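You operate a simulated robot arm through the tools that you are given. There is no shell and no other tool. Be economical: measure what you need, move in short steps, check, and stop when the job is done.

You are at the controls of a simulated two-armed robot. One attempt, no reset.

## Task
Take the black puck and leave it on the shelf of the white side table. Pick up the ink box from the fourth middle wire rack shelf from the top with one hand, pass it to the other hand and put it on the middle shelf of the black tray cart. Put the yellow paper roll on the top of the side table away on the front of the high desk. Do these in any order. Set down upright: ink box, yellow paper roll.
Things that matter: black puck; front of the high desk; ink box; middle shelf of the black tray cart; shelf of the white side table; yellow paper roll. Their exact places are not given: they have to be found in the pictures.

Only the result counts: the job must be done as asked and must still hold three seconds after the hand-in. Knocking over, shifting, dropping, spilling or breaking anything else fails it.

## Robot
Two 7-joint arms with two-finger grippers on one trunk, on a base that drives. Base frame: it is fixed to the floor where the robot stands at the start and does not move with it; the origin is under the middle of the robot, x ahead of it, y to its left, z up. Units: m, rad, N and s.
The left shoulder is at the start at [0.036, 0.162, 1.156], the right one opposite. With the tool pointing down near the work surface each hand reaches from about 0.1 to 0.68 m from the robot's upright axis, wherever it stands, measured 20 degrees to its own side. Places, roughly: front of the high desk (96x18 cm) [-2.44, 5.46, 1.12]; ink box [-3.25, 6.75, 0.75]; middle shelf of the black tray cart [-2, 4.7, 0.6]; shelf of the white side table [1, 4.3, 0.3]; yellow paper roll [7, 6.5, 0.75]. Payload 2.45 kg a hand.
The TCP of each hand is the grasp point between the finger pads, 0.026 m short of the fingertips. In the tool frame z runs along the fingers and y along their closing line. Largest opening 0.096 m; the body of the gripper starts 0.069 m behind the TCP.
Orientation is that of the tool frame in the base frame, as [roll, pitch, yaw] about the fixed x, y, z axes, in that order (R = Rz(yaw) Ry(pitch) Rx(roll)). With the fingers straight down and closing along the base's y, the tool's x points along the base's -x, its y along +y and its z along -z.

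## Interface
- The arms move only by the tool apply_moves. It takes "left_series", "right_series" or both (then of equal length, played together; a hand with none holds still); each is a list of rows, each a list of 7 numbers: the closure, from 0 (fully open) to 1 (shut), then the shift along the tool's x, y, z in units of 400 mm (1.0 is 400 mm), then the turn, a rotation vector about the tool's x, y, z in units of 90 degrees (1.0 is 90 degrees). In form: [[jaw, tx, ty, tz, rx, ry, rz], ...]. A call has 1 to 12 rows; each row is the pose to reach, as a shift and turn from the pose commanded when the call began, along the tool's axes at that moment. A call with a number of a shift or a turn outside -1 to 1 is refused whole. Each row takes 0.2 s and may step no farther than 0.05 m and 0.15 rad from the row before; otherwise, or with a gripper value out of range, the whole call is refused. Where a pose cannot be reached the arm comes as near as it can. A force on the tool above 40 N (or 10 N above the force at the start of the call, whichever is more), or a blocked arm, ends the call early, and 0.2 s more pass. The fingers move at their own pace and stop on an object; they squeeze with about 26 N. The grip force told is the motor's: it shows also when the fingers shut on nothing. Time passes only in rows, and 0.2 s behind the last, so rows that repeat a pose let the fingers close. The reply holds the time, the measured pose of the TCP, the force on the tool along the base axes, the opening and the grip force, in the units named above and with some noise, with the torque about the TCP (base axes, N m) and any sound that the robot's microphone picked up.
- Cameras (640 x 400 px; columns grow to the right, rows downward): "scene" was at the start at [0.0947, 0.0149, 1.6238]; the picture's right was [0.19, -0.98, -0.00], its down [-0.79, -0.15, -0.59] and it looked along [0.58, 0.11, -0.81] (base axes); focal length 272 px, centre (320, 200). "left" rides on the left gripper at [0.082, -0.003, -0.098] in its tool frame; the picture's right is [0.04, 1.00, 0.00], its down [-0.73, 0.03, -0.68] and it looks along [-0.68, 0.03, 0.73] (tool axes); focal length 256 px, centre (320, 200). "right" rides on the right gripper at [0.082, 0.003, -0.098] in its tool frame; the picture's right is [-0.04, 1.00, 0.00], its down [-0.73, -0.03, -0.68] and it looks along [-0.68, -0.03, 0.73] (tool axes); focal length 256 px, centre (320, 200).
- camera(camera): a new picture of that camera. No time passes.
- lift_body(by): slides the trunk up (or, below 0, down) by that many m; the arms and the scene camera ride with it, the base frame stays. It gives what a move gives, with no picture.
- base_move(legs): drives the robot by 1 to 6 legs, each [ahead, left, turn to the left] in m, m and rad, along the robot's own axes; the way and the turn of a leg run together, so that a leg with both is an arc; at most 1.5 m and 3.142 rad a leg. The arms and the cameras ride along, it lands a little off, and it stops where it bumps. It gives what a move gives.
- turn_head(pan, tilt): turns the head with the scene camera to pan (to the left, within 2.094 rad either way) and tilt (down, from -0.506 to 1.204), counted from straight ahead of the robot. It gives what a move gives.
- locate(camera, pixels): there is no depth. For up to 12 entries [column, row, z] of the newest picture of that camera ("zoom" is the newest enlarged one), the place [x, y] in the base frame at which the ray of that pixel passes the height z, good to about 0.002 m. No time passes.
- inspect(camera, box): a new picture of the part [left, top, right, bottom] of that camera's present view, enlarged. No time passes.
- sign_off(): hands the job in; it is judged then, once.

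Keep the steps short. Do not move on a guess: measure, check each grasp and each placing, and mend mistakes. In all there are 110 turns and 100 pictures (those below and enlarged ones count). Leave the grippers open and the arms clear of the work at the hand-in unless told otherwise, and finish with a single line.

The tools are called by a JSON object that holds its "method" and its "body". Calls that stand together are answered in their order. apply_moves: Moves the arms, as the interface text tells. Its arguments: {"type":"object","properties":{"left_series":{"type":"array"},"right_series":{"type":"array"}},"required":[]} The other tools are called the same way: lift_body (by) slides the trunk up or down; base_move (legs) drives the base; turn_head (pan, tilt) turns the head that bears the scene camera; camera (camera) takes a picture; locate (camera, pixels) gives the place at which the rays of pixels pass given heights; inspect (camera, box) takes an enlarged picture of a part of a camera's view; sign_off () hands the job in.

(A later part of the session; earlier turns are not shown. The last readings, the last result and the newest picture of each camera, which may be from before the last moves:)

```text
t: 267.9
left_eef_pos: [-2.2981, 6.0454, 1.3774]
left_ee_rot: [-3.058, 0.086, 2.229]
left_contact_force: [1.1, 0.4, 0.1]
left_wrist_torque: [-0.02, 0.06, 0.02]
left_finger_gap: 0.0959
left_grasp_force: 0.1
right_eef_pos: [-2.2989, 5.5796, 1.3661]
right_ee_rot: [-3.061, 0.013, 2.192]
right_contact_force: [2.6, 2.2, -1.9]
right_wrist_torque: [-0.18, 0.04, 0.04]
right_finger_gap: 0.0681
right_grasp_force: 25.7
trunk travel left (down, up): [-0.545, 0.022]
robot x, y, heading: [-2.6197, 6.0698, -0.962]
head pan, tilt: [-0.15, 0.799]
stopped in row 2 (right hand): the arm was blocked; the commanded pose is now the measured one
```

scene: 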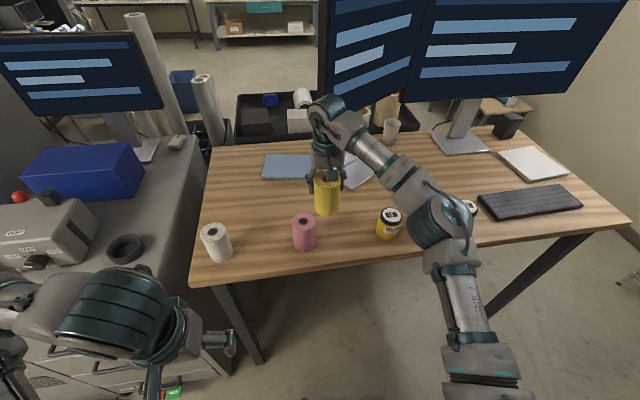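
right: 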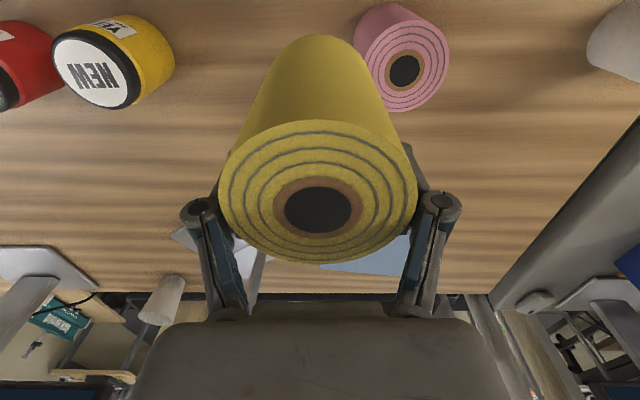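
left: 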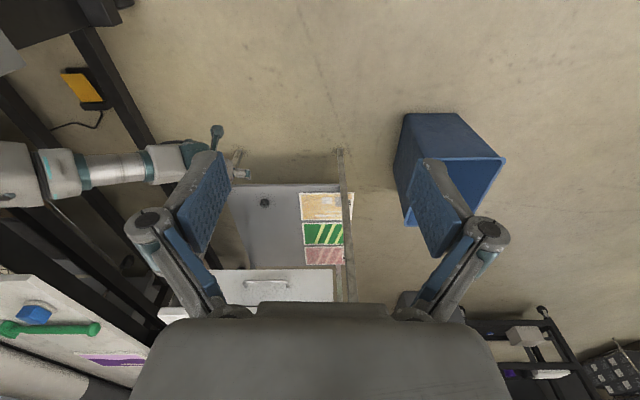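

The robot has leaned left again, and the hand is now at (-2.30,5.58), above the pink roll but clear of it. From this measured pose I move back over the gap centre (-2.426,5.476) and make the tool vertical.

{"method": "apply_moves", "body": {"right_series": [[1, -0.007, -0.1025, 0.0, -0.013, 0.002, 0], [1, -0.014, -0.205, 0.01, -0.026, 0.004, 0], [1, -0.02, -0.3075, 0.02, -0.039, 0.006, 0], [1, -0.027, -0.41, 0.033, -0.0514, 0.008, 0]]}}

{"method": "apply_moves", "body": {"right_series": [[1, 0, 0, 0.02, 0, 0, 0], [1, 0, 0, 0.04, 0, 0, 0]]}}

{"method": "camera", "body": {"camera": "right"}}

```text
t: 269.1
left_eef_pos: [-2.2592, 6.0724, 1.3686]
left_ee_rot: [-3.032, 0.084, 2.241]
left_contact_force: [0.7, 0.9, 0.5]
left_wrist_torque: [-0.12, 0.02, 0.06]
left_finger_gap: 0.0959
left_grasp_force: 0.1
right_eef_pos: [-2.3873, 5.5034, 1.3714]
right_ee_rot: [-3.114, -0.001, 2.196]
right_contact_force: [2.2, 1.8, -2.0]
right_wrist_torque: [-0.19, 0.17, 0.0]
right_finger_gap: 0.068
right_grasp_force: 25.9
trunk travel left (down, up): [-0.545, 0.022]
robot x, y, heading: [-2.6124, 6.0727, -0.966]
head pan, tilt: [-0.15, 0.799]
stopped in row 4 (right hand): the arm was blocked; the commanded pose is now the measured one
```

```text
t: 269.5
left_eef_pos: [-2.3727, 6.0009, 1.3907]
left_ee_rot: [-3.13, 0.098, 2.213]
left_contact_force: [0.3, 0.7, 0.2]
left_wrist_torque: [-0.03, 0.07, -0.07]
left_finger_gap: 0.0962
left_grasp_force: 0.1
right_eef_pos: [-2.505, 5.4279, 1.3457]
right_ee_rot: [3.083, 0.002, 2.184]
right_contact_force: [-1.0, -1.7, -2.6]
right_wrist_torque: [0.05, -0.04, 0.0]
right_finger_gap: 0.0681
right_grasp_force: 25.7
trunk travel left (down, up): [-0.545, 0.022]
robot x, y, heading: [-2.6236, 6.0668, -0.968]
head pan, tilt: [-0.15, 0.799]
stopped in row 2 (left hand): the arm was blocked; the commanded pose is now the measured one
```

```text
20 pictures are left
```

right: 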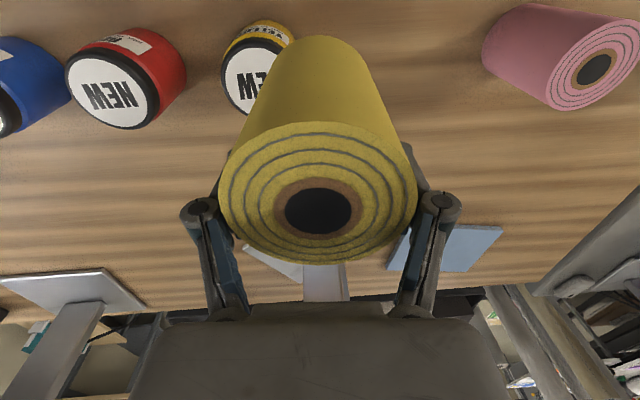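

The body is swinging after the sideways moves. I will raise the roll a little and let it settle, using only head turns as waiting time.

{"method": "apply_moves", "body": {"right_series": [[1, 0, 0, -0.05, 0, 0, 0], [1, 0, 0, -0.1, 0, 0, 0]]}}

{"method": "turn_head", "body": {"pan": 0.8, "tilt": 0.8}}

{"method": "turn_head", "body": {"pan": -0.15, "tilt": 0.8}}

{"method": "turn_head", "body": {"pan": 0.8, "tilt": 0.8}}

{"method": "turn_head", "body": {"pan": -0.15, "tilt": 0.8}}

```text
t: 270.3
left_eef_pos: [-2.3445, 6.0209, 1.3868]
left_ee_rot: [-3.118, 0.097, 2.234]
left_contact_force: [-0.4, 0.0, -0.2]
left_wrist_torque: [0.04, -0.01, -0.03]
left_finger_gap: 0.0963
left_grasp_force: 0.1
right_eef_pos: [-2.4783, 5.4454, 1.3938]
right_ee_rot: [3.099, 0.005, 2.192]
right_contact_force: [-0.5, -1.3, -1.9]
right_wrist_torque: [0.01, -0.08, -0.01]
right_finger_gap: 0.0678
right_grasp_force: 25.9
trunk travel left (down, up): [-0.545, 0.022]
robot x, y, heading: [-2.6191, 6.0713, -0.963]
head pan, tilt: [-0.15, 0.799]
stopped in row 2 (right hand): the arm was blocked; the commanded pose is now the measured one
```

```text
t: 271.6
left_eef_pos: [-2.3838, 5.9947, 1.3939]
left_ee_rot: [3.142, 0.101, 2.22]
left_contact_force: [-0.7, -0.7, 1.0]
left_wrist_torque: [0.1, -0.1, -0.02]
left_finger_gap: 0.0958
left_grasp_force: 0.1
right_eef_pos: [-2.5164, 5.4223, 1.3852]
right_ee_rot: [3.069, 0.005, 2.189]
right_contact_force: [-3.3, -0.9, -2.6]
right_wrist_torque: [0.12, -0.24, -0.02]
right_finger_gap: 0.0682
right_grasp_force: 26.1
trunk travel left (down, up): [-0.545, 0.022]
robot x, y, heading: [-2.6256, 6.0653, -0.973]
head pan, tilt: [0.799, 0.799]
```

```text
t: 272.8
left_eef_pos: [-2.341, 6.0311, 1.387]
left_ee_rot: [-3.115, 0.1, 2.232]
left_contact_force: [-0.1, 0.7, 1.0]
left_wrist_torque: [0.0, -0.01, -0.03]
left_finger_gap: 0.096
left_grasp_force: 0.1
right_eef_pos: [-2.4703, 5.4581, 1.3976]
right_ee_rot: [3.104, 0.011, 2.193]
right_contact_force: [-0.9, -1.1, -0.2]
right_wrist_torque: [0.0, -0.08, 0.0]
right_finger_gap: 0.0676
right_grasp_force: 25.8
trunk travel left (down, up): [-0.545, 0.022]
robot x, y, heading: [-2.6176, 6.0737, -0.965]
head pan, tilt: [-0.15, 0.799]
```

```text
t: 274.0
left_eef_pos: [-2.2834, 6.0676, 1.3783]
left_ee_rot: [-3.061, 0.096, 2.244]
left_contact_force: [-0.8, -0.2, 1.2]
left_wrist_torque: [0.04, 0.01, 0.09]
left_finger_gap: 0.096
left_grasp_force: 0.2
right_eef_pos: [-2.4134, 5.4975, 1.4068]
right_ee_rot: [-3.136, 0.01, 2.202]
right_contact_force: [1.8, 1.3, -2.0]
right_wrist_torque: [-0.12, 0.14, 0.03]
right_finger_gap: 0.0681
right_grasp_force: 26.2
trunk travel left (down, up): [-0.545, 0.022]
robot x, y, heading: [-2.6081, 6.0756, -0.966]
head pan, tilt: [0.799, 0.799]
```

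```text
t: 275.2
left_eef_pos: [-2.2952, 6.0514, 1.3765]
left_ee_rot: [-3.081, 0.09, 2.241]
left_contact_force: [0.5, -0.3, -0.5]
left_wrist_torque: [0.05, 0.03, 0.04]
left_finger_gap: 0.0963
left_grasp_force: 0.0
right_eef_pos: [-2.4333, 5.4768, 1.3957]
right_ee_rot: [3.13, 0.0, 2.191]
right_contact_force: [0.6, 1.8, -2.4]
right_wrist_torque: [-0.11, 0.06, 0.02]
right_finger_gap: 0.0683
right_grasp_force: 25.8
trunk travel left (down, up): [-0.545, 0.022]
robot x, y, heading: [-2.6105, 6.079, -0.978]
head pan, tilt: [-0.15, 0.799]
```

{"method": "turn_head", "body": {"pan": 0.9, "tilt": 0.95}}

{"method": "camera", "body": {"camera": "scene"}}

{"method": "turn_head", "body": {"pan": 0.8, "tilt": 0.95}}

{"method": "turn_head", "body": {"pan": 0.9, "tilt": 0.95}}

{"method": "turn_head", "body": {"pan": -0.15, "tilt": 0.8}}

```text
t: 276.6
left_eef_pos: [-2.3872, 5.999, 1.3927]
left_ee_rot: [3.14, 0.106, 2.224]
left_contact_force: [1.8, 0.9, 0.4]
left_wrist_torque: [-0.02, 0.09, -0.08]
left_finger_gap: 0.0958
left_grasp_force: 0.1
right_eef_pos: [-2.521, 5.4233, 1.388]
right_ee_rot: [3.069, 0.01, 2.19]
right_contact_force: [-2.3, -1.8, -2.4]
right_wrist_torque: [0.15, -0.16, 0.02]
right_finger_gap: 0.068
right_grasp_force: 26.4
trunk travel left (down, up): [-0.545, 0.022]
robot x, y, heading: [-2.6222, 6.065, -0.966]
head pan, tilt: [0.901, 0.949]
```

```text
19 pictures are left
```

scene: 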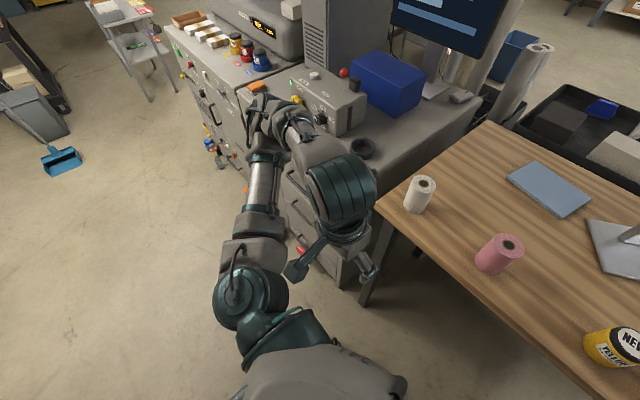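

```text
t: 277.2
left_eef_pos: [-2.2752, 6.0665, 1.3751]
left_ee_rot: [-3.06, 0.089, 2.247]
left_contact_force: [-1.0, 0.4, -0.1]
left_wrist_torque: [0.03, -0.01, 0.03]
left_finger_gap: 0.0958
left_grasp_force: 0.0
right_eef_pos: [-2.4103, 5.4945, 1.403]
right_ee_rot: [-3.132, 0.005, 2.196]
right_contact_force: [2.4, 2.7, -1.5]
right_wrist_torque: [-0.21, 0.15, -0.02]
right_finger_gap: 0.068
right_grasp_force: 25.4
trunk travel left (down, up): [-0.545, 0.022]
robot x, y, heading: [-2.6066, 6.0805, -0.978]
head pan, tilt: [0.799, 0.949]
```

```text
t: 277.9
left_eef_pos: [-2.3545, 6.021, 1.3859]
left_ee_rot: [-3.126, 0.099, 2.232]
left_contact_force: [-0.9, 0.1, -0.3]
left_wrist_torque: [-0.02, -0.01, -0.02]
left_finger_gap: 0.0957
left_grasp_force: 0.0
right_eef_pos: [-2.4794, 5.4488, 1.3917]
right_ee_rot: [3.099, 0.005, 2.196]
right_contact_force: [0.1, 0.4, -4.5]
right_wrist_torque: [-0.03, -0.02, 0.01]
right_finger_gap: 0.0681
right_grasp_force: 26.1
trunk travel left (down, up): [-0.545, 0.022]
robot x, y, heading: [-2.622, 6.0708, -0.957]
head pan, tilt: [0.901, 0.949]
```

```text
t: 279.2
left_eef_pos: [-2.2746, 6.0731, 1.3766]
left_ee_rot: [-3.054, 0.094, 2.251]
left_contact_force: [-0.2, -0.8, -0.2]
left_wrist_torque: [0.07, -0.12, 0.13]
left_finger_gap: 0.096
left_grasp_force: 0.1
right_eef_pos: [-2.4064, 5.5017, 1.4079]
right_ee_rot: [-3.131, 0.011, 2.201]
right_contact_force: [1.9, 1.5, -1.1]
right_wrist_torque: [-0.12, 0.11, 0.03]
right_finger_gap: 0.0681
right_grasp_force: 25.6
trunk travel left (down, up): [-0.545, 0.022]
robot x, y, heading: [-2.604, 6.0764, -0.97]
head pan, tilt: [-0.15, 0.799]
```

The sway continues with a period of about 1.3 s. I will move back from the desk slightly, away from the jars and the cabinet, lower the trunk a little, and see whether it calms.

{"method": "base_move", "body": {"legs": [[-0.15, 0, 0]]}}

{"method": "lift_body", "body": {"by": -0.03}}

{"method": "turn_head", "body": {"pan": -0.2, "tilt": 0.8}}

{"method": "turn_head", "body": {"pan": -0.15, "tilt": 0.8}}

{"method": "turn_head", "body": {"pan": -0.2, "tilt": 0.8}}

```text
t: 280.1
left_eef_pos: [-2.3386, 6.0548, 1.3815]
left_ee_rot: [-3.111, 0.09, 2.238]
left_contact_force: [-0.1, -1.3, -0.4]
left_wrist_torque: [0.09, 0.1, 0.04]
left_finger_gap: 0.0962
left_grasp_force: 0.0
right_eef_pos: [-2.4757, 5.4786, 1.3954]
right_ee_rot: [3.121, -0.001, 2.181]
right_contact_force: [1.8, 0.5, -3.3]
right_wrist_torque: [-0.08, 0.12, -0.01]
right_finger_gap: 0.0683
right_grasp_force: 26.3
trunk travel left (down, up): [-0.545, 0.022]
robot x, y, heading: [-2.6385, 6.084, -0.972]
head pan, tilt: [-0.15, 0.799]
stopped in leg 1: the robot was blocked; the commanded pose is now the measured one
```

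```text
t: 280.7
left_eef_pos: [-2.4619, 5.9928, 1.3736]
left_ee_rot: [3.075, 0.123, 2.245]
left_contact_force: [0.4, 0.8, 0.6]
left_wrist_torque: [-0.09, 0.05, -0.08]
left_finger_gap: 0.0957
left_grasp_force: 0.1
right_eef_pos: [-2.6143, 5.4082, 1.3464]
right_ee_rot: [3.02, 0.012, 2.167]
right_contact_force: [-2.6, -1.4, -3.5]
right_wrist_torque: [0.09, -0.23, -0.01]
right_finger_gap: 0.0681
right_grasp_force: 25.9
trunk travel left (down, up): [-0.517, 0.05]
robot x, y, heading: [-2.6494, 6.0845, -0.975]
head pan, tilt: [-0.15, 0.799]
stopped: the arm was blocked; the commanded pose is now the measured one
```

```text
t: 281.4
left_eef_pos: [-2.3396, 6.0779, 1.3536]
left_ee_rot: [-3.105, 0.113, 2.275]
left_contact_force: [-0.4, -1.0, 0.0]
left_wrist_torque: [0.06, -0.02, 0.03]
left_finger_gap: 0.0959
left_grasp_force: 0.1
right_eef_pos: [-2.4935, 5.4964, 1.3773]
right_ee_rot: [3.12, 0.019, 2.186]
right_contact_force: [3.3, 1.7, -2.3]
right_wrist_torque: [-0.14, 0.2, 0.01]
right_finger_gap: 0.0681
right_grasp_force: 25.6
trunk travel left (down, up): [-0.517, 0.05]
robot x, y, heading: [-2.6322, 6.091, -0.978]
head pan, tilt: [-0.201, 0.799]
```

```text
t: 282.0
left_eef_pos: [-2.4386, 6.0162, 1.3647]
left_ee_rot: [3.098, 0.119, 2.262]
left_contact_force: [0.2, 0.1, 0.9]
left_wrist_torque: [0.03, 0.05, 0.02]
left_finger_gap: 0.0962
left_grasp_force: 0.1
right_eef_pos: [-2.5809, 5.4333, 1.3567]
right_ee_rot: [3.051, 0.016, 2.18]
right_contact_force: [-2.0, -1.3, -1.9]
right_wrist_torque: [0.06, -0.04, -0.01]
right_finger_gap: 0.068
right_grasp_force: 25.8
trunk travel left (down, up): [-0.517, 0.05]
robot x, y, heading: [-2.6506, 6.0916, -0.967]
head pan, tilt: [-0.15, 0.799]
```

```text
t: 282.6
left_eef_pos: [-2.4173, 6.0295, 1.3668]
left_ee_rot: [3.119, 0.126, 2.277]
left_contact_force: [0.8, -0.3, 1.4]
left_wrist_torque: [-0.1, 0.07, -0.03]
left_finger_gap: 0.096
left_grasp_force: 0.1
right_eef_pos: [-2.5733, 5.4442, 1.362]
right_ee_rot: [3.06, 0.017, 2.175]
right_contact_force: [1.4, 0.7, -2.2]
right_wrist_torque: [-0.04, 0.04, 0.0]
right_finger_gap: 0.0684
right_grasp_force: 26.4
trunk travel left (down, up): [-0.517, 0.05]
robot x, y, heading: [-2.645, 6.082, -0.98]
head pan, tilt: [-0.201, 0.799]
```

{"method": "turn_head", "body": {"pan": -0.2, "tilt": 0.8}}

{"method": "turn_head", "body": {"pan": -0.2, "tilt": 0.8}}

{"method": "turn_head", "body": {"pan": -0.2, "tilt": 0.8}}

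{"method": "turn_head", "body": {"pan": -0.2, "tilt": 0.8}}

{"method": "turn_head", "body": {"pan": -0.2, "tilt": 0.8}}

{"method": "turn_head", "body": {"pan": -0.2, "tilt": 0.8}}

{"method": "camera", "body": {"camera": "scene"}}

```text
t: 283.2
left_eef_pos: [-2.3626, 6.0694, 1.3589]
left_ee_rot: [-3.124, 0.123, 2.266]
left_contact_force: [-0.8, -0.3, -1.8]
left_wrist_torque: [0.01, -0.04, 0.01]
left_finger_gap: 0.0956
left_grasp_force: 0.0
right_eef_pos: [-2.5095, 5.4888, 1.3802]
right_ee_rot: [3.106, 0.027, 2.185]
right_contact_force: [1.1, -0.4, -2.0]
right_wrist_torque: [-0.09, 0.04, 0.03]
right_finger_gap: 0.0684
right_grasp_force: 26.5
trunk travel left (down, up): [-0.517, 0.05]
robot x, y, heading: [-2.6302, 6.0942, -0.98]
head pan, tilt: [-0.201, 0.799]
```

```text
t: 283.8
left_eef_pos: [-2.4703, 5.9953, 1.3741]
left_ee_rot: [3.078, 0.129, 2.247]
left_contact_force: [1.7, 0.1, 1.1]
left_wrist_torque: [-0.04, 0.02, -0.04]
left_finger_gap: 0.096
left_grasp_force: 0.1
right_eef_pos: [-2.6202, 5.4102, 1.3519]
right_ee_rot: [3.02, 0.019, 2.168]
right_contact_force: [-3.7, -1.3, -2.8]
right_wrist_torque: [0.09, -0.3, -0.02]
right_finger_gap: 0.068
right_grasp_force: 25.9
trunk travel left (down, up): [-0.517, 0.05]
robot x, y, heading: [-2.6513, 6.0758, -0.976]
head pan, tilt: [-0.201, 0.799]
```

```text
t: 284.4
left_eef_pos: [-2.3375, 6.0793, 1.3555]
left_ee_rot: [-3.105, 0.113, 2.275]
left_contact_force: [0.1, 0.0, -0.1]
left_wrist_torque: [0.07, 0.03, 0.07]
left_finger_gap: 0.096
left_grasp_force: 0.0
right_eef_pos: [-2.491, 5.4984, 1.3779]
right_ee_rot: [3.118, 0.02, 2.182]
right_contact_force: [3.0, 2.7, -1.6]
right_wrist_torque: [-0.13, 0.22, 0.04]
right_finger_gap: 0.0683
right_grasp_force: 26.1
trunk travel left (down, up): [-0.517, 0.05]
robot x, y, heading: [-2.6279, 6.0935, -0.989]
head pan, tilt: [-0.201, 0.799]
```

```text
t: 285.0
left_eef_pos: [-2.4508, 6.0058, 1.3668]
left_ee_rot: [3.084, 0.12, 2.253]
left_contact_force: [-0.4, 2.8, -2.5]
left_wrist_torque: [-0.25, -0.1, -0.03]
left_finger_gap: 0.096
left_grasp_force: 0.0
right_eef_pos: [-2.5969, 5.4204, 1.3507]
right_ee_rot: [3.039, 0.014, 2.179]
right_contact_force: [-1.0, -0.7, -1.8]
right_wrist_torque: [0.03, -0.06, -0.05]
right_finger_gap: 0.0682
right_grasp_force: 25.8
trunk travel left (down, up): [-0.517, 0.05]
robot x, y, heading: [-2.6575, 6.0847, -0.975]
head pan, tilt: [-0.201, 0.799]
```

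```text
t: 285.6
left_eef_pos: [-2.3845, 6.0438, 1.3607]
left_ee_rot: [3.141, 0.115, 2.278]
left_contact_force: [0.5, -1.3, 0.0]
left_wrist_torque: [0.07, 0.11, 0.0]
left_finger_gap: 0.096
left_grasp_force: 0.2
right_eef_pos: [-2.5444, 5.4603, 1.3641]
right_ee_rot: [3.083, 0.012, 2.17]
right_contact_force: [-0.7, 0.5, -2.7]
right_wrist_torque: [-0.05, -0.15, 0.0]
right_finger_gap: 0.0684
right_grasp_force: 26.3
trunk travel left (down, up): [-0.517, 0.05]
robot x, y, heading: [-2.6415, 6.091, -0.983]
head pan, tilt: [-0.201, 0.799]
```

```text
t: 286.2
left_eef_pos: [-2.3895, 6.0498, 1.363]
left_ee_rot: [3.137, 0.118, 2.262]
left_contact_force: [-0.4, -0.4, 0.5]
left_wrist_torque: [0.08, 0.03, 0.04]
left_finger_gap: 0.096
left_grasp_force: 0.1
right_eef_pos: [-2.5346, 5.4694, 1.3716]
right_ee_rot: [3.088, 0.023, 2.183]
right_contact_force: [-0.5, 0.5, -0.5]
right_wrist_torque: [-0.06, -0.04, 0.0]
right_finger_gap: 0.0683
right_grasp_force: 26.1
trunk travel left (down, up): [-0.517, 0.05]
robot x, y, heading: [-2.6388, 6.0874, -0.977]
head pan, tilt: [-0.201, 0.799]
```

```text
18 pictures are left
```

scene: 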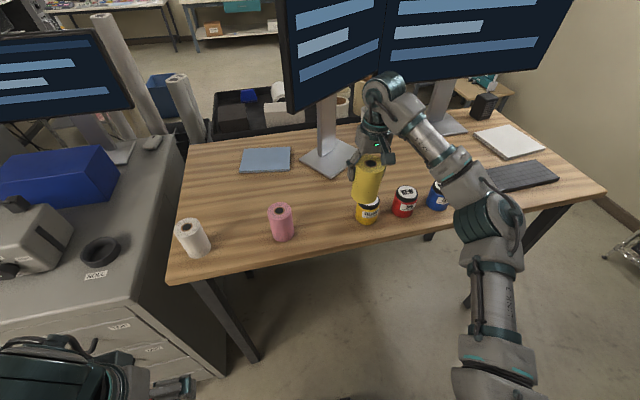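

The sway is persistent. I will pull the roll back off the desk and lower the trunk 0.2 m so that the robot stands steadier, then observe.

{"method": "apply_moves", "body": {"right_series": [[1, 0.1, 0, 0, 0, 0, 0], [1, 0.2, 0, 0, 0, 0, 0], [1, 0.3, 0, 0, 0, 0, 0], [1, 0.4, 0, 0, 0, 0, 0], [1, 0.48, 0, 0, 0, 0, 0]]}}

{"method": "turn_head", "body": {"pan": -0.2, "tilt": 0.8}}

{"method": "turn_head", "body": {"pan": -0.2, "tilt": 0.8}}

{"method": "turn_head", "body": {"pan": -0.2, "tilt": 0.8}}

{"method": "turn_head", "body": {"pan": -0.2, "tilt": 0.8}}

```text
t: 286.9
left_eef_pos: [-2.5081, 5.9848, 1.3781]
left_ee_rot: [3.051, 0.144, 2.269]
left_contact_force: [0.2, 0.9, 1.4]
left_wrist_torque: [-0.09, 0.02, -0.04]
left_finger_gap: 0.0961
left_grasp_force: 0.1
right_eef_pos: [-2.7134, 5.4699, 1.3428]
right_ee_rot: [2.993, 0.026, 2.165]
right_contact_force: [-3.6, -1.2, -3.8]
right_wrist_torque: [0.1, -0.27, -0.06]
right_finger_gap: 0.0681
right_grasp_force: 26.4
trunk travel left (down, up): [-0.517, 0.05]
robot x, y, heading: [-2.6526, 6.0814, -0.982]
head pan, tilt: [-0.201, 0.799]
stopped in row 3 (left hand): the arm was blocked; the commanded pose is now the measured one
```

```text
t: 287.5
left_eef_pos: [-2.3674, 6.0684, 1.3634]
left_ee_rot: [-3.122, 0.125, 2.295]
left_contact_force: [1.1, -0.8, -0.1]
left_wrist_torque: [0.08, 0.04, 0.04]
left_finger_gap: 0.0962
left_grasp_force: 0.1
right_eef_pos: [-2.5752, 5.5572, 1.3758]
right_ee_rot: [3.097, 0.026, 2.183]
right_contact_force: [3.0, 1.5, -0.8]
right_wrist_torque: [-0.17, 0.16, 0.07]
right_finger_gap: 0.0685
right_grasp_force: 26.1
trunk travel left (down, up): [-0.517, 0.05]
robot x, y, heading: [-2.6328, 6.0915, -0.983]
head pan, tilt: [-0.201, 0.799]
```

```text
t: 288.1
left_eef_pos: [-2.4918, 5.9816, 1.3717]
left_ee_rot: [3.056, 0.13, 2.271]
left_contact_force: [1.0, 1.7, -0.9]
left_wrist_torque: [-0.13, 0.01, -0.03]
left_finger_gap: 0.096
left_grasp_force: 0.1
right_eef_pos: [-2.6937, 5.4683, 1.3406]
right_ee_rot: [3.005, 0.017, 2.175]
right_contact_force: [-1.6, 0.4, -1.7]
right_wrist_torque: [-0.06, -0.08, -0.04]
right_finger_gap: 0.0682
right_grasp_force: 26.4
trunk travel left (down, up): [-0.517, 0.05]
robot x, y, heading: [-2.6536, 6.0803, -0.976]
head pan, tilt: [-0.201, 0.799]
```

```text
t: 288.7
left_eef_pos: [-2.4129, 6.038, 1.3648]
left_ee_rot: [3.124, 0.128, 2.294]
left_contact_force: [-0.3, -0.7, -0.4]
left_wrist_torque: [0.07, -0.06, -0.01]
left_finger_gap: 0.096
left_grasp_force: 0.0
right_eef_pos: [-2.6237, 5.5265, 1.3606]
right_ee_rot: [3.061, 0.022, 2.17]
right_contact_force: [-1.0, 1.0, -2.5]
right_wrist_torque: [-0.14, -0.12, -0.05]
right_finger_gap: 0.0684
right_grasp_force: 26.0
trunk travel left (down, up): [-0.517, 0.05]
robot x, y, heading: [-2.6404, 6.0906, -0.985]
head pan, tilt: [-0.201, 0.799]
```

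```text
t: 289.3
left_eef_pos: [-2.4325, 6.0274, 1.3647]
left_ee_rot: [3.089, 0.133, 2.269]
left_contact_force: [-0.8, -0.6, -0.5]
left_wrist_torque: [0.08, -0.1, 0.01]
left_finger_gap: 0.096
left_grasp_force: 0.1
right_eef_pos: [-2.6317, 5.5149, 1.3606]
right_ee_rot: [3.055, 0.024, 2.183]
right_contact_force: [0.6, 0.1, -3.3]
right_wrist_torque: [0.0, 0.01, 0.0]
right_finger_gap: 0.0683
right_grasp_force: 26.0
trunk travel left (down, up): [-0.517, 0.05]
robot x, y, heading: [-2.6419, 6.087, -0.978]
head pan, tilt: [-0.201, 0.799]
```

{"method": "apply_moves", "body": {"right_series": [[1, 0.1, 0, 0, 0, 0, 0], [1, 0.2, 0, 0, 0, 0, 0]]}}

{"method": "lift_body", "body": {"by": -0.2}}

{"method": "turn_head", "body": {"pan": -0.2, "tilt": 0.8}}

{"method": "turn_head", "body": {"pan": -0.2, "tilt": 0.8}}

{"method": "turn_head", "body": {"pan": -0.2, "tilt": 0.8}}

{"method": "turn_head", "body": {"pan": -0.2, "tilt": 0.8}}

```text
t: 290.0
left_eef_pos: [-2.5459, 5.9607, 1.3796]
left_ee_rot: [3.021, 0.153, 2.283]
left_contact_force: [-0.4, 1.7, -0.6]
left_wrist_torque: [-0.13, -0.02, -0.07]
left_finger_gap: 0.096
left_grasp_force: 0.1
right_eef_pos: [-2.7989, 5.5147, 1.3286]
right_ee_rot: [2.958, 0.026, 2.162]
right_contact_force: [-2.8, -0.8, -2.0]
right_wrist_torque: [0.05, -0.24, -0.03]
right_finger_gap: 0.0684
right_grasp_force: 26.0
trunk travel left (down, up): [-0.517, 0.05]
robot x, y, heading: [-2.6514, 6.0826, -0.986]
head pan, tilt: [-0.201, 0.799]
stopped in row 2 (left hand): the arm was blocked; the commanded pose is now the measured one
```

```text
t: 290.5
left_eef_pos: [-2.3798, 6.0803, 1.3453]
left_ee_rot: [-3.138, 0.148, 2.297]
left_contact_force: [0.3, -1.1, -2.8]
left_wrist_torque: [-0.01, 0.03, 0.01]
left_finger_gap: 0.096
left_grasp_force: 0.1
right_eef_pos: [-2.6281, 5.6346, 1.3696]
right_ee_rot: [3.115, 0.04, 2.212]
right_contact_force: [2.4, -0.6, -3.0]
right_wrist_torque: [-0.08, 0.16, 0.06]
right_finger_gap: 0.0685
right_grasp_force: 26.1
trunk travel left (down, up): [-0.505, 0.062]
robot x, y, heading: [-2.6382, 6.0874, -0.977]
head pan, tilt: [-0.201, 0.799]
stopped: the arm was blocked; the commanded pose is now the measured one
```

```text
t: 291.1
left_eef_pos: [-2.5177, 5.9841, 1.3607]
left_ee_rot: [3.029, 0.153, 2.265]
left_contact_force: [-0.7, 1.6, 0.4]
left_wrist_torque: [-0.07, -0.06, -0.01]
left_finger_gap: 0.0961
left_grasp_force: 0.1
right_eef_pos: [-2.765, 5.5359, 1.3329]
right_ee_rot: [3.003, 0.034, 2.188]
right_contact_force: [-1.3, -0.8, -3.9]
right_wrist_torque: [0.05, -0.12, -0.03]
right_finger_gap: 0.0685
right_grasp_force: 26.3
trunk travel left (down, up): [-0.505, 0.062]
robot x, y, heading: [-2.654, 6.0812, -0.982]
head pan, tilt: [-0.201, 0.799]
```

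```text
t: 291.7
left_eef_pos: [-2.3648, 6.0911, 1.342]
left_ee_rot: [3.052, 0.161, 2.012]
left_contact_force: [209.0, 41.0, -33.3]
left_wrist_torque: [-5.78, 13.87, -19.68]
left_finger_gap: 0.0958
left_grasp_force: 0.0
right_eef_pos: [-2.6291, 5.6415, 1.3689]
right_ee_rot: [3.112, 0.039, 2.203]
right_contact_force: [2.5, 0.1, -3.0]
right_wrist_torque: [-0.08, 0.13, 0.05]
right_finger_gap: 0.0685
right_grasp_force: 26.0
trunk travel left (down, up): [-0.505, 0.062]
robot x, y, heading: [-2.6362, 6.0974, -0.983]
head pan, tilt: [-0.201, 0.799]
```

```text
t: 292.3
left_eef_pos: [-2.4927, 5.9985, 1.3614]
left_ee_rot: [3.053, 0.14, 2.269]
left_contact_force: [-0.4, -0.3, 3.3]
left_wrist_torque: [0.0, -0.04, -0.01]
left_finger_gap: 0.0961
left_grasp_force: 0.1
right_eef_pos: [-2.7377, 5.5562, 1.3416]
right_ee_rot: [3.03, 0.036, 2.193]
right_contact_force: [-1.0, 1.0, -1.9]
right_wrist_torque: [-0.03, -0.07, 0.0]
right_finger_gap: 0.0689
right_grasp_force: 25.9
trunk travel left (down, up): [-0.505, 0.062]
robot x, y, heading: [-2.6512, 6.0806, -0.982]
head pan, tilt: [-0.201, 0.799]
```

```text
t: 292.9
left_eef_pos: [-2.4272, 6.0477, 1.3523]
left_ee_rot: [3.114, 0.149, 2.288]
left_contact_force: [-0.1, -3.6, 3.8]
left_wrist_torque: [0.25, 0.07, 1.41]
left_finger_gap: 0.0961
left_grasp_force: 0.0
right_eef_pos: [-2.6848, 5.6043, 1.3551]
right_ee_rot: [3.074, 0.035, 2.187]
right_contact_force: [-0.9, 1.9, -3.8]
right_wrist_torque: [-0.1, -0.12, 0.0]
right_finger_gap: 0.0687
right_grasp_force: 25.8
trunk travel left (down, up): [-0.505, 0.062]
robot x, y, heading: [-2.6458, 6.0898, -0.989]
head pan, tilt: [-0.201, 0.799]
```

The left hand read 209 N. It has drifted back against my own body, so that is what keeps kicking the robot. I will move the left hand forward, away from the torso.

{"method": "apply_moves", "body": {"left_series": [[0, -0.06, 0, 0, 0, 0, 0], [0, -0.12, 0, 0, 0, 0, 0], [0, -0.18, 0, 0, 0, 0, 0], [0, -0.24, 0, 0, 0, 0, 0], [0, -0.3, 0, 0, 0, 0, 0], [0, -0.36, 0, 0, 0, 0, 0]]}}

{"method": "turn_head", "body": {"pan": -0.2, "tilt": 0.8}}

{"method": "turn_head", "body": {"pan": -0.2, "tilt": 0.8}}

{"method": "turn_head", "body": {"pan": -0.2, "tilt": 0.8}}

{"method": "turn_head", "body": {"pan": 0.5, "tilt": 1.1}}

{"method": "camera", "body": {"camera": "scene"}}

```text
t: 293.2
left_eef_pos: [-2.5435, 5.9596, 1.3638]
left_ee_rot: [3.005, 0.163, 2.265]
left_contact_force: [-1.2, 1.2, 0.3]
left_wrist_torque: [-0.17, -0.02, -0.06]
left_finger_gap: 0.0957
left_grasp_force: 0.0
right_eef_pos: [-2.8012, 5.5222, 1.3251]
right_ee_rot: [2.979, 0.034, 2.175]
right_contact_force: [-2.9, -0.4, -3.3]
right_wrist_torque: [-0.01, -0.15, -0.06]
right_finger_gap: 0.0687
right_grasp_force: 25.9
trunk travel left (down, up): [-0.505, 0.062]
robot x, y, heading: [-2.6645, 6.0786, -0.976]
head pan, tilt: [-0.201, 0.799]
stopped in row 1 (left hand): the arm was blocked; the commanded pose is now the measured one
```

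```text
t: 293.8
left_eef_pos: [-2.4175, 6.0477, 1.352]
left_ee_rot: [3.114, 0.155, 2.295]
left_contact_force: [-0.4, -1.5, 0.7]
left_wrist_torque: [0.1, -0.02, 0.03]
left_finger_gap: 0.0961
left_grasp_force: 0.1
right_eef_pos: [-2.6778, 5.6109, 1.3603]
right_ee_rot: [3.078, 0.039, 2.187]
right_contact_force: [1.8, 0.0, -3.1]
right_wrist_torque: [-0.03, 0.08, 0.05]
right_finger_gap: 0.0688
right_grasp_force: 26.4
trunk travel left (down, up): [-0.505, 0.062]
robot x, y, heading: [-2.6435, 6.0924, -0.986]
head pan, tilt: [-0.201, 0.799]
```

```text
t: 294.4
left_eef_pos: [-2.507, 5.9805, 1.3584]
left_ee_rot: [3.042, 0.157, 2.284]
left_contact_force: [-10.3, -19.7, 33.6]
left_wrist_torque: [3.59, 2.25, 2.45]
left_finger_gap: 0.0958
left_grasp_force: 0.0
right_eef_pos: [-2.7612, 5.5413, 1.3367]
right_ee_rot: [3.018, 0.036, 2.189]
right_contact_force: [-2.0, 1.1, -3.1]
right_wrist_torque: [-0.06, -0.17, -0.04]
right_finger_gap: 0.0687
right_grasp_force: 26.0
trunk travel left (down, up): [-0.505, 0.062]
robot x, y, heading: [-2.6619, 6.0763, -0.98]
head pan, tilt: [-0.201, 0.799]
```

```text
t: 295.0
left_eef_pos: [-2.4831, 6.0045, 1.3602]
left_ee_rot: [3.061, 0.17, 2.29]
left_contact_force: [-0.4, 0.7, 0.7]
left_wrist_torque: [-0.08, 0.02, -0.06]
left_finger_gap: 0.096
left_grasp_force: 0.0
right_eef_pos: [-2.7425, 5.5667, 1.3476]
right_ee_rot: [3.033, 0.04, 2.181]
right_contact_force: [0.5, 0.4, -0.7]
right_wrist_torque: [-0.08, 0.08, -0.04]
right_finger_gap: 0.0688
right_grasp_force: 25.9
trunk travel left (down, up): [-0.505, 0.062]
robot x, y, heading: [-2.6542, 6.0813, -0.982]
head pan, tilt: [-0.201, 0.799]
```

```text
t: 296.1
left_eef_pos: [-2.4997, 5.9938, 1.3613]
left_ee_rot: [3.048, 0.172, 2.286]
left_contact_force: [-0.3, 1.7, 1.3]
left_wrist_torque: [-0.1, 0.03, -0.05]
left_finger_gap: 0.0959
left_grasp_force: 0.2
right_eef_pos: [-2.7582, 5.5554, 1.3435]
right_ee_rot: [3.021, 0.04, 2.177]
right_contact_force: [1.0, 0.9, -0.4]
right_wrist_torque: [-0.08, -0.05, -0.05]
right_finger_gap: 0.0687
right_grasp_force: 25.9
trunk travel left (down, up): [-0.505, 0.062]
robot x, y, heading: [-2.66, 6.0793, -0.979]
head pan, tilt: [0.499, 1.1]
```

```text
17 pictures are left
```

scene: 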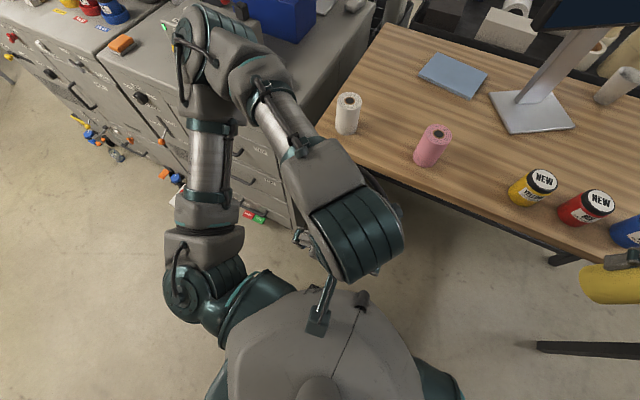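

The left gripper is indeed right at the torso's front. It is calmer now, so I move it forward in small steps.

{"method": "apply_moves", "body": {"left_series": [[0, -0.03, 0, -0.02, 0, 0, 0], [0, -0.08, 0, -0.04, 0, 0, 0], [0, -0.13, 0, -0.06, 0, 0, 0], [0, -0.18, 0, -0.08, 0, 0, 0], [0, -0.24, 0, -0.08, 0, 0, 0], [0, -0.3, 0, -0.08, 0, 0, 0]]}}

{"method": "turn_head", "body": {"pan": 0.5, "tilt": 1.1}}

{"method": "turn_head", "body": {"pan": 0.5, "tilt": 1.1}}

{"method": "turn_head", "body": {"pan": 0.5, "tilt": 1.1}}

```text
t: 296.8
left_eef_pos: [-2.3614, 6.0641, 1.3652]
left_ee_rot: [3.137, 0.165, 2.284]
left_contact_force: [1.4, -0.9, 0.6]
left_wrist_torque: [0.09, 0.11, 0.04]
left_finger_gap: 0.096
left_grasp_force: 0.0
right_eef_pos: [-2.6323, 5.6493, 1.3785]
right_ee_rot: [3.14, 0.053, 2.224]
right_contact_force: [2.4, 1.4, -1.0]
right_wrist_torque: [-0.14, 0.18, 0.06]
right_finger_gap: 0.0692
right_grasp_force: 26.0
trunk travel left (down, up): [-0.505, 0.062]
robot x, y, heading: [-2.6443, 6.085, -0.977]
head pan, tilt: [0.499, 1.1]
stopped in row 3 (left hand): the arm was blocked; the commanded pose is now the measured one
```

```text
t: 297.4
left_eef_pos: [-2.5038, 5.9628, 1.3797]
left_ee_rot: [3.015, 0.171, 2.246]
left_contact_force: [-1.4, 0.0, -0.3]
left_wrist_torque: [-0.06, -0.02, -0.03]
left_finger_gap: 0.0962
left_grasp_force: 0.1
right_eef_pos: [-2.7728, 5.5476, 1.3416]
right_ee_rot: [3.02, 0.046, 2.199]
right_contact_force: [-3.1, -1.1, -2.4]
right_wrist_torque: [0.08, -0.15, -0.04]
right_finger_gap: 0.0689
right_grasp_force: 25.9
trunk travel left (down, up): [-0.505, 0.062]
robot x, y, heading: [-2.6642, 6.0729, -0.975]
head pan, tilt: [0.499, 1.1]
```

```text
t: 297.9
left_eef_pos: [-2.3596, 6.0644, 1.3637]
left_ee_rot: [3.136, 0.163, 2.288]
left_contact_force: [-0.9, -1.3, 0.3]
left_wrist_torque: [0.12, -0.04, 0.08]
left_finger_gap: 0.0958
left_grasp_force: 0.2
right_eef_pos: [-2.6345, 5.6504, 1.376]
right_ee_rot: [3.133, 0.049, 2.216]
right_contact_force: [0.7, -0.8, -3.1]
right_wrist_torque: [-0.01, 0.03, 0.05]
right_finger_gap: 0.069
right_grasp_force: 26.4
trunk travel left (down, up): [-0.505, 0.062]
robot x, y, heading: [-2.6365, 6.0923, -0.979]
head pan, tilt: [0.499, 1.1]
```

```text
t: 298.6
left_eef_pos: [-2.4731, 5.9832, 1.3743]
left_ee_rot: [3.021, 0.171, 2.234]
left_contact_force: [-0.9, 0.7, -0.3]
left_wrist_torque: [-0.12, -0.07, -0.04]
left_finger_gap: 0.096
left_grasp_force: 0.1
right_eef_pos: [-2.7411, 5.5675, 1.3495]
right_ee_rot: [3.049, 0.049, 2.205]
right_contact_force: [-1.6, -1.1, -2.3]
right_wrist_torque: [0.02, -0.07, -0.01]
right_finger_gap: 0.0691
right_grasp_force: 25.6
trunk travel left (down, up): [-0.505, 0.062]
robot x, y, heading: [-2.6639, 6.0733, -0.981]
head pan, tilt: [0.499, 1.1]
```

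{"method": "turn_head", "body": {"pan": 0.5, "tilt": 1.1}}

{"method": "turn_head", "body": {"pan": 0.5, "tilt": 1.1}}

{"method": "turn_head", "body": {"pan": 0.5, "tilt": 1.1}}

{"method": "turn_head", "body": {"pan": 0.5, "tilt": 1.1}}

{"method": "turn_head", "body": {"pan": 0.5, "tilt": 1.1}}

{"method": "turn_head", "body": {"pan": 0.5, "tilt": 1.1}}

{"method": "turn_head", "body": {"pan": 0.5, "tilt": 1.1}}

```text
t: 299.1
left_eef_pos: [-2.41, 6.0258, 1.372]
left_ee_rot: [3.103, 0.166, 2.305]
left_contact_force: [2.6, -0.6, -0.7]
left_wrist_torque: [0.06, 0.19, -0.01]
left_finger_gap: 0.0959
left_grasp_force: 0.1
right_eef_pos: [-2.6915, 5.6113, 1.3638]
right_ee_rot: [3.093, 0.046, 2.202]
right_contact_force: [-1.4, 0.3, -3.7]
right_wrist_torque: [-0.03, -0.14, 0.0]
right_finger_gap: 0.0691
right_grasp_force: 26.0
trunk travel left (down, up): [-0.505, 0.062]
robot x, y, heading: [-2.6515, 6.0864, -0.985]
head pan, tilt: [0.499, 1.1]
```

```text
t: 299.8
left_eef_pos: [-2.4128, 6.0233, 1.3655]
left_ee_rot: [3.056, 0.168, 2.226]
left_contact_force: [-0.7, -1.3, 0.5]
left_wrist_torque: [0.13, -0.02, 0.03]
left_finger_gap: 0.0958
left_grasp_force: 0.1
right_eef_pos: [-2.6782, 5.6125, 1.3645]
right_ee_rot: [3.102, 0.053, 2.232]
right_contact_force: [0.6, -0.7, -1.8]
right_wrist_torque: [0.03, -0.01, 0.03]
right_finger_gap: 0.0691
right_grasp_force: 26.1
trunk travel left (down, up): [-0.505, 0.062]
robot x, y, heading: [-2.6453, 6.0796, -0.979]
head pan, tilt: [0.499, 1.1]
```

```text
t: 300.4
left_eef_pos: [-2.4801, 5.9852, 1.3789]
left_ee_rot: [3.038, 0.18, 2.26]
left_contact_force: [-1.5, 1.5, -1.9]
left_wrist_torque: [-0.15, -0.16, -0.08]
left_finger_gap: 0.0961
left_grasp_force: 0.0
right_eef_pos: [-2.7526, 5.5689, 1.3509]
right_ee_rot: [3.043, 0.05, 2.197]
right_contact_force: [0.3, 0.7, -1.1]
right_wrist_torque: [-0.09, 0.01, -0.06]
right_finger_gap: 0.0694
right_grasp_force: 25.9
trunk travel left (down, up): [-0.505, 0.062]
robot x, y, heading: [-2.6602, 6.0717, -0.977]
head pan, tilt: [0.499, 1.1]
```

```text
t: 300.9
left_eef_pos: [-2.357, 6.0659, 1.3647]
left_ee_rot: [3.138, 0.163, 2.289]
left_contact_force: [-0.1, -0.6, 1.2]
left_wrist_torque: [0.15, 0.1, 0.05]
left_finger_gap: 0.0963
left_grasp_force: 0.2
right_eef_pos: [-2.6274, 5.6503, 1.3781]
right_ee_rot: [3.136, 0.052, 2.223]
right_contact_force: [0.7, -1.2, -2.7]
right_wrist_torque: [0.01, 0.04, 0.07]
right_finger_gap: 0.0691
right_grasp_force: 25.6
trunk travel left (down, up): [-0.505, 0.062]
robot x, y, heading: [-2.64, 6.0873, -0.977]
head pan, tilt: [0.499, 1.1]
```

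```text
t: 301.6
left_eef_pos: [-2.5082, 5.9615, 1.381]
left_ee_rot: [3.013, 0.175, 2.246]
left_contact_force: [0.3, 0.0, 0.1]
left_wrist_torque: [-0.12, 0.0, -0.03]
left_finger_gap: 0.096
left_grasp_force: 0.0
right_eef_pos: [-2.777, 5.5434, 1.3394]
right_ee_rot: [3.019, 0.047, 2.197]
right_contact_force: [-0.9, 0.2, -1.9]
right_wrist_torque: [0.02, -0.08, -0.07]
right_finger_gap: 0.069
right_grasp_force: 26.4
trunk travel left (down, up): [-0.505, 0.062]
robot x, y, heading: [-2.6649, 6.0715, -0.975]
head pan, tilt: [0.499, 1.1]
```

```text
t: 302.1
left_eef_pos: [-2.3485, 6.0769, 1.363]
left_ee_rot: [-3.135, 0.164, 2.293]
left_contact_force: [0.7, -1.6, 0.4]
left_wrist_torque: [0.15, 0.01, 0.03]
left_finger_gap: 0.0961
left_grasp_force: 0.1
right_eef_pos: [-2.6229, 5.6628, 1.3796]
right_ee_rot: [-3.139, 0.05, 2.221]
right_contact_force: [1.7, 0.8, -3.3]
right_wrist_torque: [-0.08, 0.12, 0.03]
right_finger_gap: 0.0691
right_grasp_force: 25.9
trunk travel left (down, up): [-0.505, 0.062]
robot x, y, heading: [-2.6409, 6.0901, -0.978]
head pan, tilt: [0.499, 1.1]
```

```text
t: 302.8
left_eef_pos: [-2.4887, 5.9634, 1.3776]
left_ee_rot: [3.012, 0.165, 2.243]
left_contact_force: [2.5, 3.0, -0.6]
left_wrist_torque: [-0.27, 0.21, -0.11]
left_finger_gap: 0.0963
left_grasp_force: 0.0
right_eef_pos: [-2.7605, 5.5467, 1.3436]
right_ee_rot: [3.029, 0.043, 2.197]
right_contact_force: [-0.5, 0.1, -1.6]
right_wrist_torque: [-0.02, -0.02, -0.08]
right_finger_gap: 0.0692
right_grasp_force: 25.3
trunk travel left (down, up): [-0.505, 0.062]
robot x, y, heading: [-2.6626, 6.0683, -0.976]
head pan, tilt: [0.499, 1.1]
```

The swing does not die out, and the left elbow is right over the machine on the cabinet to my left. I will strafe right 0.25 m to get away from it.

{"method": "base_move", "body": {"legs": [[0, -0.25, 0]]}}

{"method": "turn_head", "body": {"pan": 0.6, "tilt": 0.8}}

{"method": "turn_head", "body": {"pan": 0.6, "tilt": 0.8}}

{"method": "turn_head", "body": {"pan": 0.6, "tilt": 0.8}}

{"method": "camera", "body": {"camera": "scene"}}

```text
t: 303.5
left_eef_pos: [-2.4227, 6.0276, 1.3636]
left_ee_rot: [3.06, 0.184, 2.261]
left_contact_force: [0.8, 0.2, -1.1]
left_wrist_torque: [-0.01, 0.06, 0.02]
left_finger_gap: 0.0958
left_grasp_force: 0.0
right_eef_pos: [-2.7051, 5.6244, 1.3634]
right_ee_rot: [3.106, 0.064, 2.243]
right_contact_force: [-2.4, -1.5, -4.4]
right_wrist_torque: [0.09, -0.18, 0.02]
right_finger_gap: 0.0692
right_grasp_force: 25.7
trunk travel left (down, up): [-0.505, 0.062]
robot x, y, heading: [-2.6532, 6.0773, -0.993]
head pan, tilt: [0.499, 1.1]
stopped in leg 1: the robot was blocked; the commanded pose is now the measured one
```

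```text
t: 304.3
left_eef_pos: [-2.3422, 6.0872, 1.3509]
left_ee_rot: [3.105, 0.18, 2.218]
left_contact_force: [0.2, -1.2, 0.0]
left_wrist_torque: [0.08, -0.01, 0.1]
left_finger_gap: 0.0957
left_grasp_force: 0.1
right_eef_pos: [-2.6107, 5.6818, 1.3845]
right_ee_rot: [-3.112, 0.065, 2.262]
right_contact_force: [1.9, 0.9, -2.5]
right_wrist_torque: [-0.08, 0.09, 0.05]
right_finger_gap: 0.0695
right_grasp_force: 26.0
trunk travel left (down, up): [-0.505, 0.062]
robot x, y, heading: [-2.6366, 6.087, -0.996]
head pan, tilt: [0.6, 0.799]
```

```text
t: 304.9
left_eef_pos: [-2.4685, 5.9991, 1.3696]
left_ee_rot: [3.008, 0.174, 2.188]
left_contact_force: [0.8, 0.0, 2.6]
left_wrist_torque: [-0.04, 0.16, -0.05]
left_finger_gap: 0.0961
left_grasp_force: 0.0
right_eef_pos: [-2.7325, 5.5943, 1.3584]
right_ee_rot: [3.078, 0.065, 2.24]
right_contact_force: [-2.1, -0.3, -1.7]
right_wrist_torque: [0.03, -0.07, -0.05]
right_finger_gap: 0.0695
right_grasp_force: 26.3
trunk travel left (down, up): [-0.505, 0.062]
robot x, y, heading: [-2.6537, 6.0728, -0.995]
head pan, tilt: [0.6, 0.799]
```

```text
t: 305.5
left_eef_pos: [-2.3899, 6.0525, 1.3592]
left_ee_rot: [3.081, 0.181, 2.244]
left_contact_force: [1.9, -0.8, -0.7]
left_wrist_torque: [0.09, 0.2, 0.01]
left_finger_gap: 0.0959
left_grasp_force: 0.1
right_eef_pos: [-2.6651, 5.6481, 1.3735]
right_ee_rot: [3.135, 0.063, 2.248]
right_contact_force: [-1.6, 1.6, -3.9]
right_wrist_torque: [-0.07, -0.11, -0.01]
right_finger_gap: 0.0692
right_grasp_force: 25.9
trunk travel left (down, up): [-0.505, 0.062]
robot x, y, heading: [-2.6429, 6.0851, -1.002]
head pan, tilt: [0.6, 0.799]
```

```text
16 pictures are left
```

scene: 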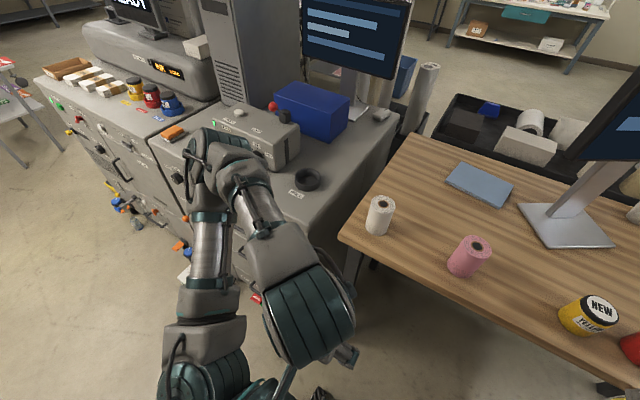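

{"method": "base_move", "body": {"legs": [[0, -0.06, 0]]}}

{"method": "base_move", "body": {"legs": [[0, -0.06, 0]]}}

{"method": "base_move", "body": {"legs": [[0, -0.08, 0]]}}

{"method": "turn_head", "body": {"pan": 0.6, "tilt": 0.8}}

{"method": "turn_head", "body": {"pan": 0.6, "tilt": 0.8}}

{"method": "turn_head", "body": {"pan": 0.6, "tilt": 0.8}}

```text
t: 306.2
left_eef_pos: [-2.3874, 6.0655, 1.3606]
left_ee_rot: [3.102, 0.167, 2.209]
left_contact_force: [1.5, -0.7, -0.8]
left_wrist_torque: [0.07, 0.15, 0.03]
left_finger_gap: 0.096
left_grasp_force: 0.1
right_eef_pos: [-2.6422, 5.6711, 1.3862]
right_ee_rot: [-3.105, 0.075, 2.279]
right_contact_force: [0.2, -0.8, -2.0]
right_wrist_torque: [0.01, 0.06, 0.05]
right_finger_gap: 0.0695
right_grasp_force: 26.5
trunk travel left (down, up): [-0.505, 0.062]
robot x, y, heading: [-2.6583, 6.0699, -0.997]
head pan, tilt: [0.6, 0.799]
stopped in leg 1: the robot was blocked; the commanded pose is now the measured one
```

```text
t: 307.1
left_eef_pos: [-2.543, 5.9847, 1.3664]
left_ee_rot: [2.921, 0.206, 2.137]
left_contact_force: [1.0, 0.2, 0.8]
left_wrist_torque: [-0.02, 0.11, 0.0]
left_finger_gap: 0.0958
left_grasp_force: 0.0
right_eef_pos: [-2.816, 5.5782, 1.3542]
right_ee_rot: [3.058, 0.095, 2.251]
right_contact_force: [-0.8, 1.5, -0.5]
right_wrist_torque: [-0.05, -0.09, -0.04]
right_finger_gap: 0.0688
right_grasp_force: 26.0
trunk travel left (down, up): [-0.505, 0.062]
robot x, y, heading: [-2.6934, 6.055, -0.998]
head pan, tilt: [0.6, 0.799]
stopped in leg 1: the force on the tool passed its limit at 211 N (the readings are from after the stop); the commanded pose is now the measured one
```

```text
t: 307.8
left_eef_pos: [-2.507, 6.02, 1.3793]
left_ee_rot: [2.808, 0.269, 2.116]
left_contact_force: [-0.6, -94.5, 31.2]
left_wrist_torque: [4.96, 2.35, 6.97]
left_finger_gap: 0.0966
left_grasp_force: 0.0
right_eef_pos: [-2.8076, 5.6167, 1.3677]
right_ee_rot: [3.079, 0.114, 2.264]
right_contact_force: [-1.6, 0.0, -1.8]
right_wrist_torque: [0.03, -0.1, -0.04]
right_finger_gap: 0.0692
right_grasp_force: 25.7
trunk travel left (down, up): [-0.505, 0.062]
robot x, y, heading: [-2.6924, 6.0578, -1.003]
head pan, tilt: [0.6, 0.799]
stopped in leg 1: the robot was blocked; the commanded pose is now the measured one
```

```text
t: 308.4
left_eef_pos: [-2.3985, 6.0857, 1.3636]
left_ee_rot: [2.86, 0.265, 2.105]
left_contact_force: [24.4, -40.6, 6.1]
left_wrist_torque: [0.85, -0.14, -2.54]
left_finger_gap: 0.0961
left_grasp_force: 0.1
right_eef_pos: [-2.7017, 5.678, 1.3888]
right_ee_rot: [-3.126, 0.102, 2.29]
right_contact_force: [1.6, 0.1, -2.7]
right_wrist_torque: [0.0, 0.04, 0.03]
right_finger_gap: 0.0692
right_grasp_force: 26.0
trunk travel left (down, up): [-0.505, 0.062]
robot x, y, heading: [-2.6739, 6.0667, -1.01]
head pan, tilt: [0.6, 0.799]
```

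```text
t: 309.0
left_eef_pos: [-2.5266, 6.0042, 1.3789]
left_ee_rot: [2.782, 0.248, 2.091]
left_contact_force: [-0.5, 0.3, -0.6]
left_wrist_torque: [0.0, 0.03, -0.04]
left_finger_gap: 0.0957
left_grasp_force: 0.1
right_eef_pos: [-2.8273, 5.5939, 1.3602]
right_ee_rot: [3.061, 0.109, 2.263]
right_contact_force: [-1.7, 0.6, -1.8]
right_wrist_torque: [-0.02, -0.18, 0.0]
right_finger_gap: 0.0693
right_grasp_force: 26.2
trunk travel left (down, up): [-0.505, 0.062]
robot x, y, heading: [-2.7031, 6.0611, -1.008]
head pan, tilt: [0.6, 0.799]
```

```text
t: 309.6
left_eef_pos: [-2.3874, 6.0893, 1.3704]
left_ee_rot: [2.683, 0.268, 2.037]
left_contact_force: [221.2, 194.1, -4.6]
left_wrist_torque: [-10.17, 11.17, -17.67]
left_finger_gap: 0.0932
left_grasp_force: 0.0
right_eef_pos: [-2.7239, 5.6644, 1.3824]
right_ee_rot: [-3.139, 0.098, 2.276]
right_contact_force: [-0.3, 0.2, -2.5]
right_wrist_torque: [-0.06, -0.02, 0.01]
right_finger_gap: 0.069
right_grasp_force: 26.1
trunk travel left (down, up): [-0.505, 0.062]
robot x, y, heading: [-2.6812, 6.0764, -1.019]
head pan, tilt: [0.6, 0.799]
```

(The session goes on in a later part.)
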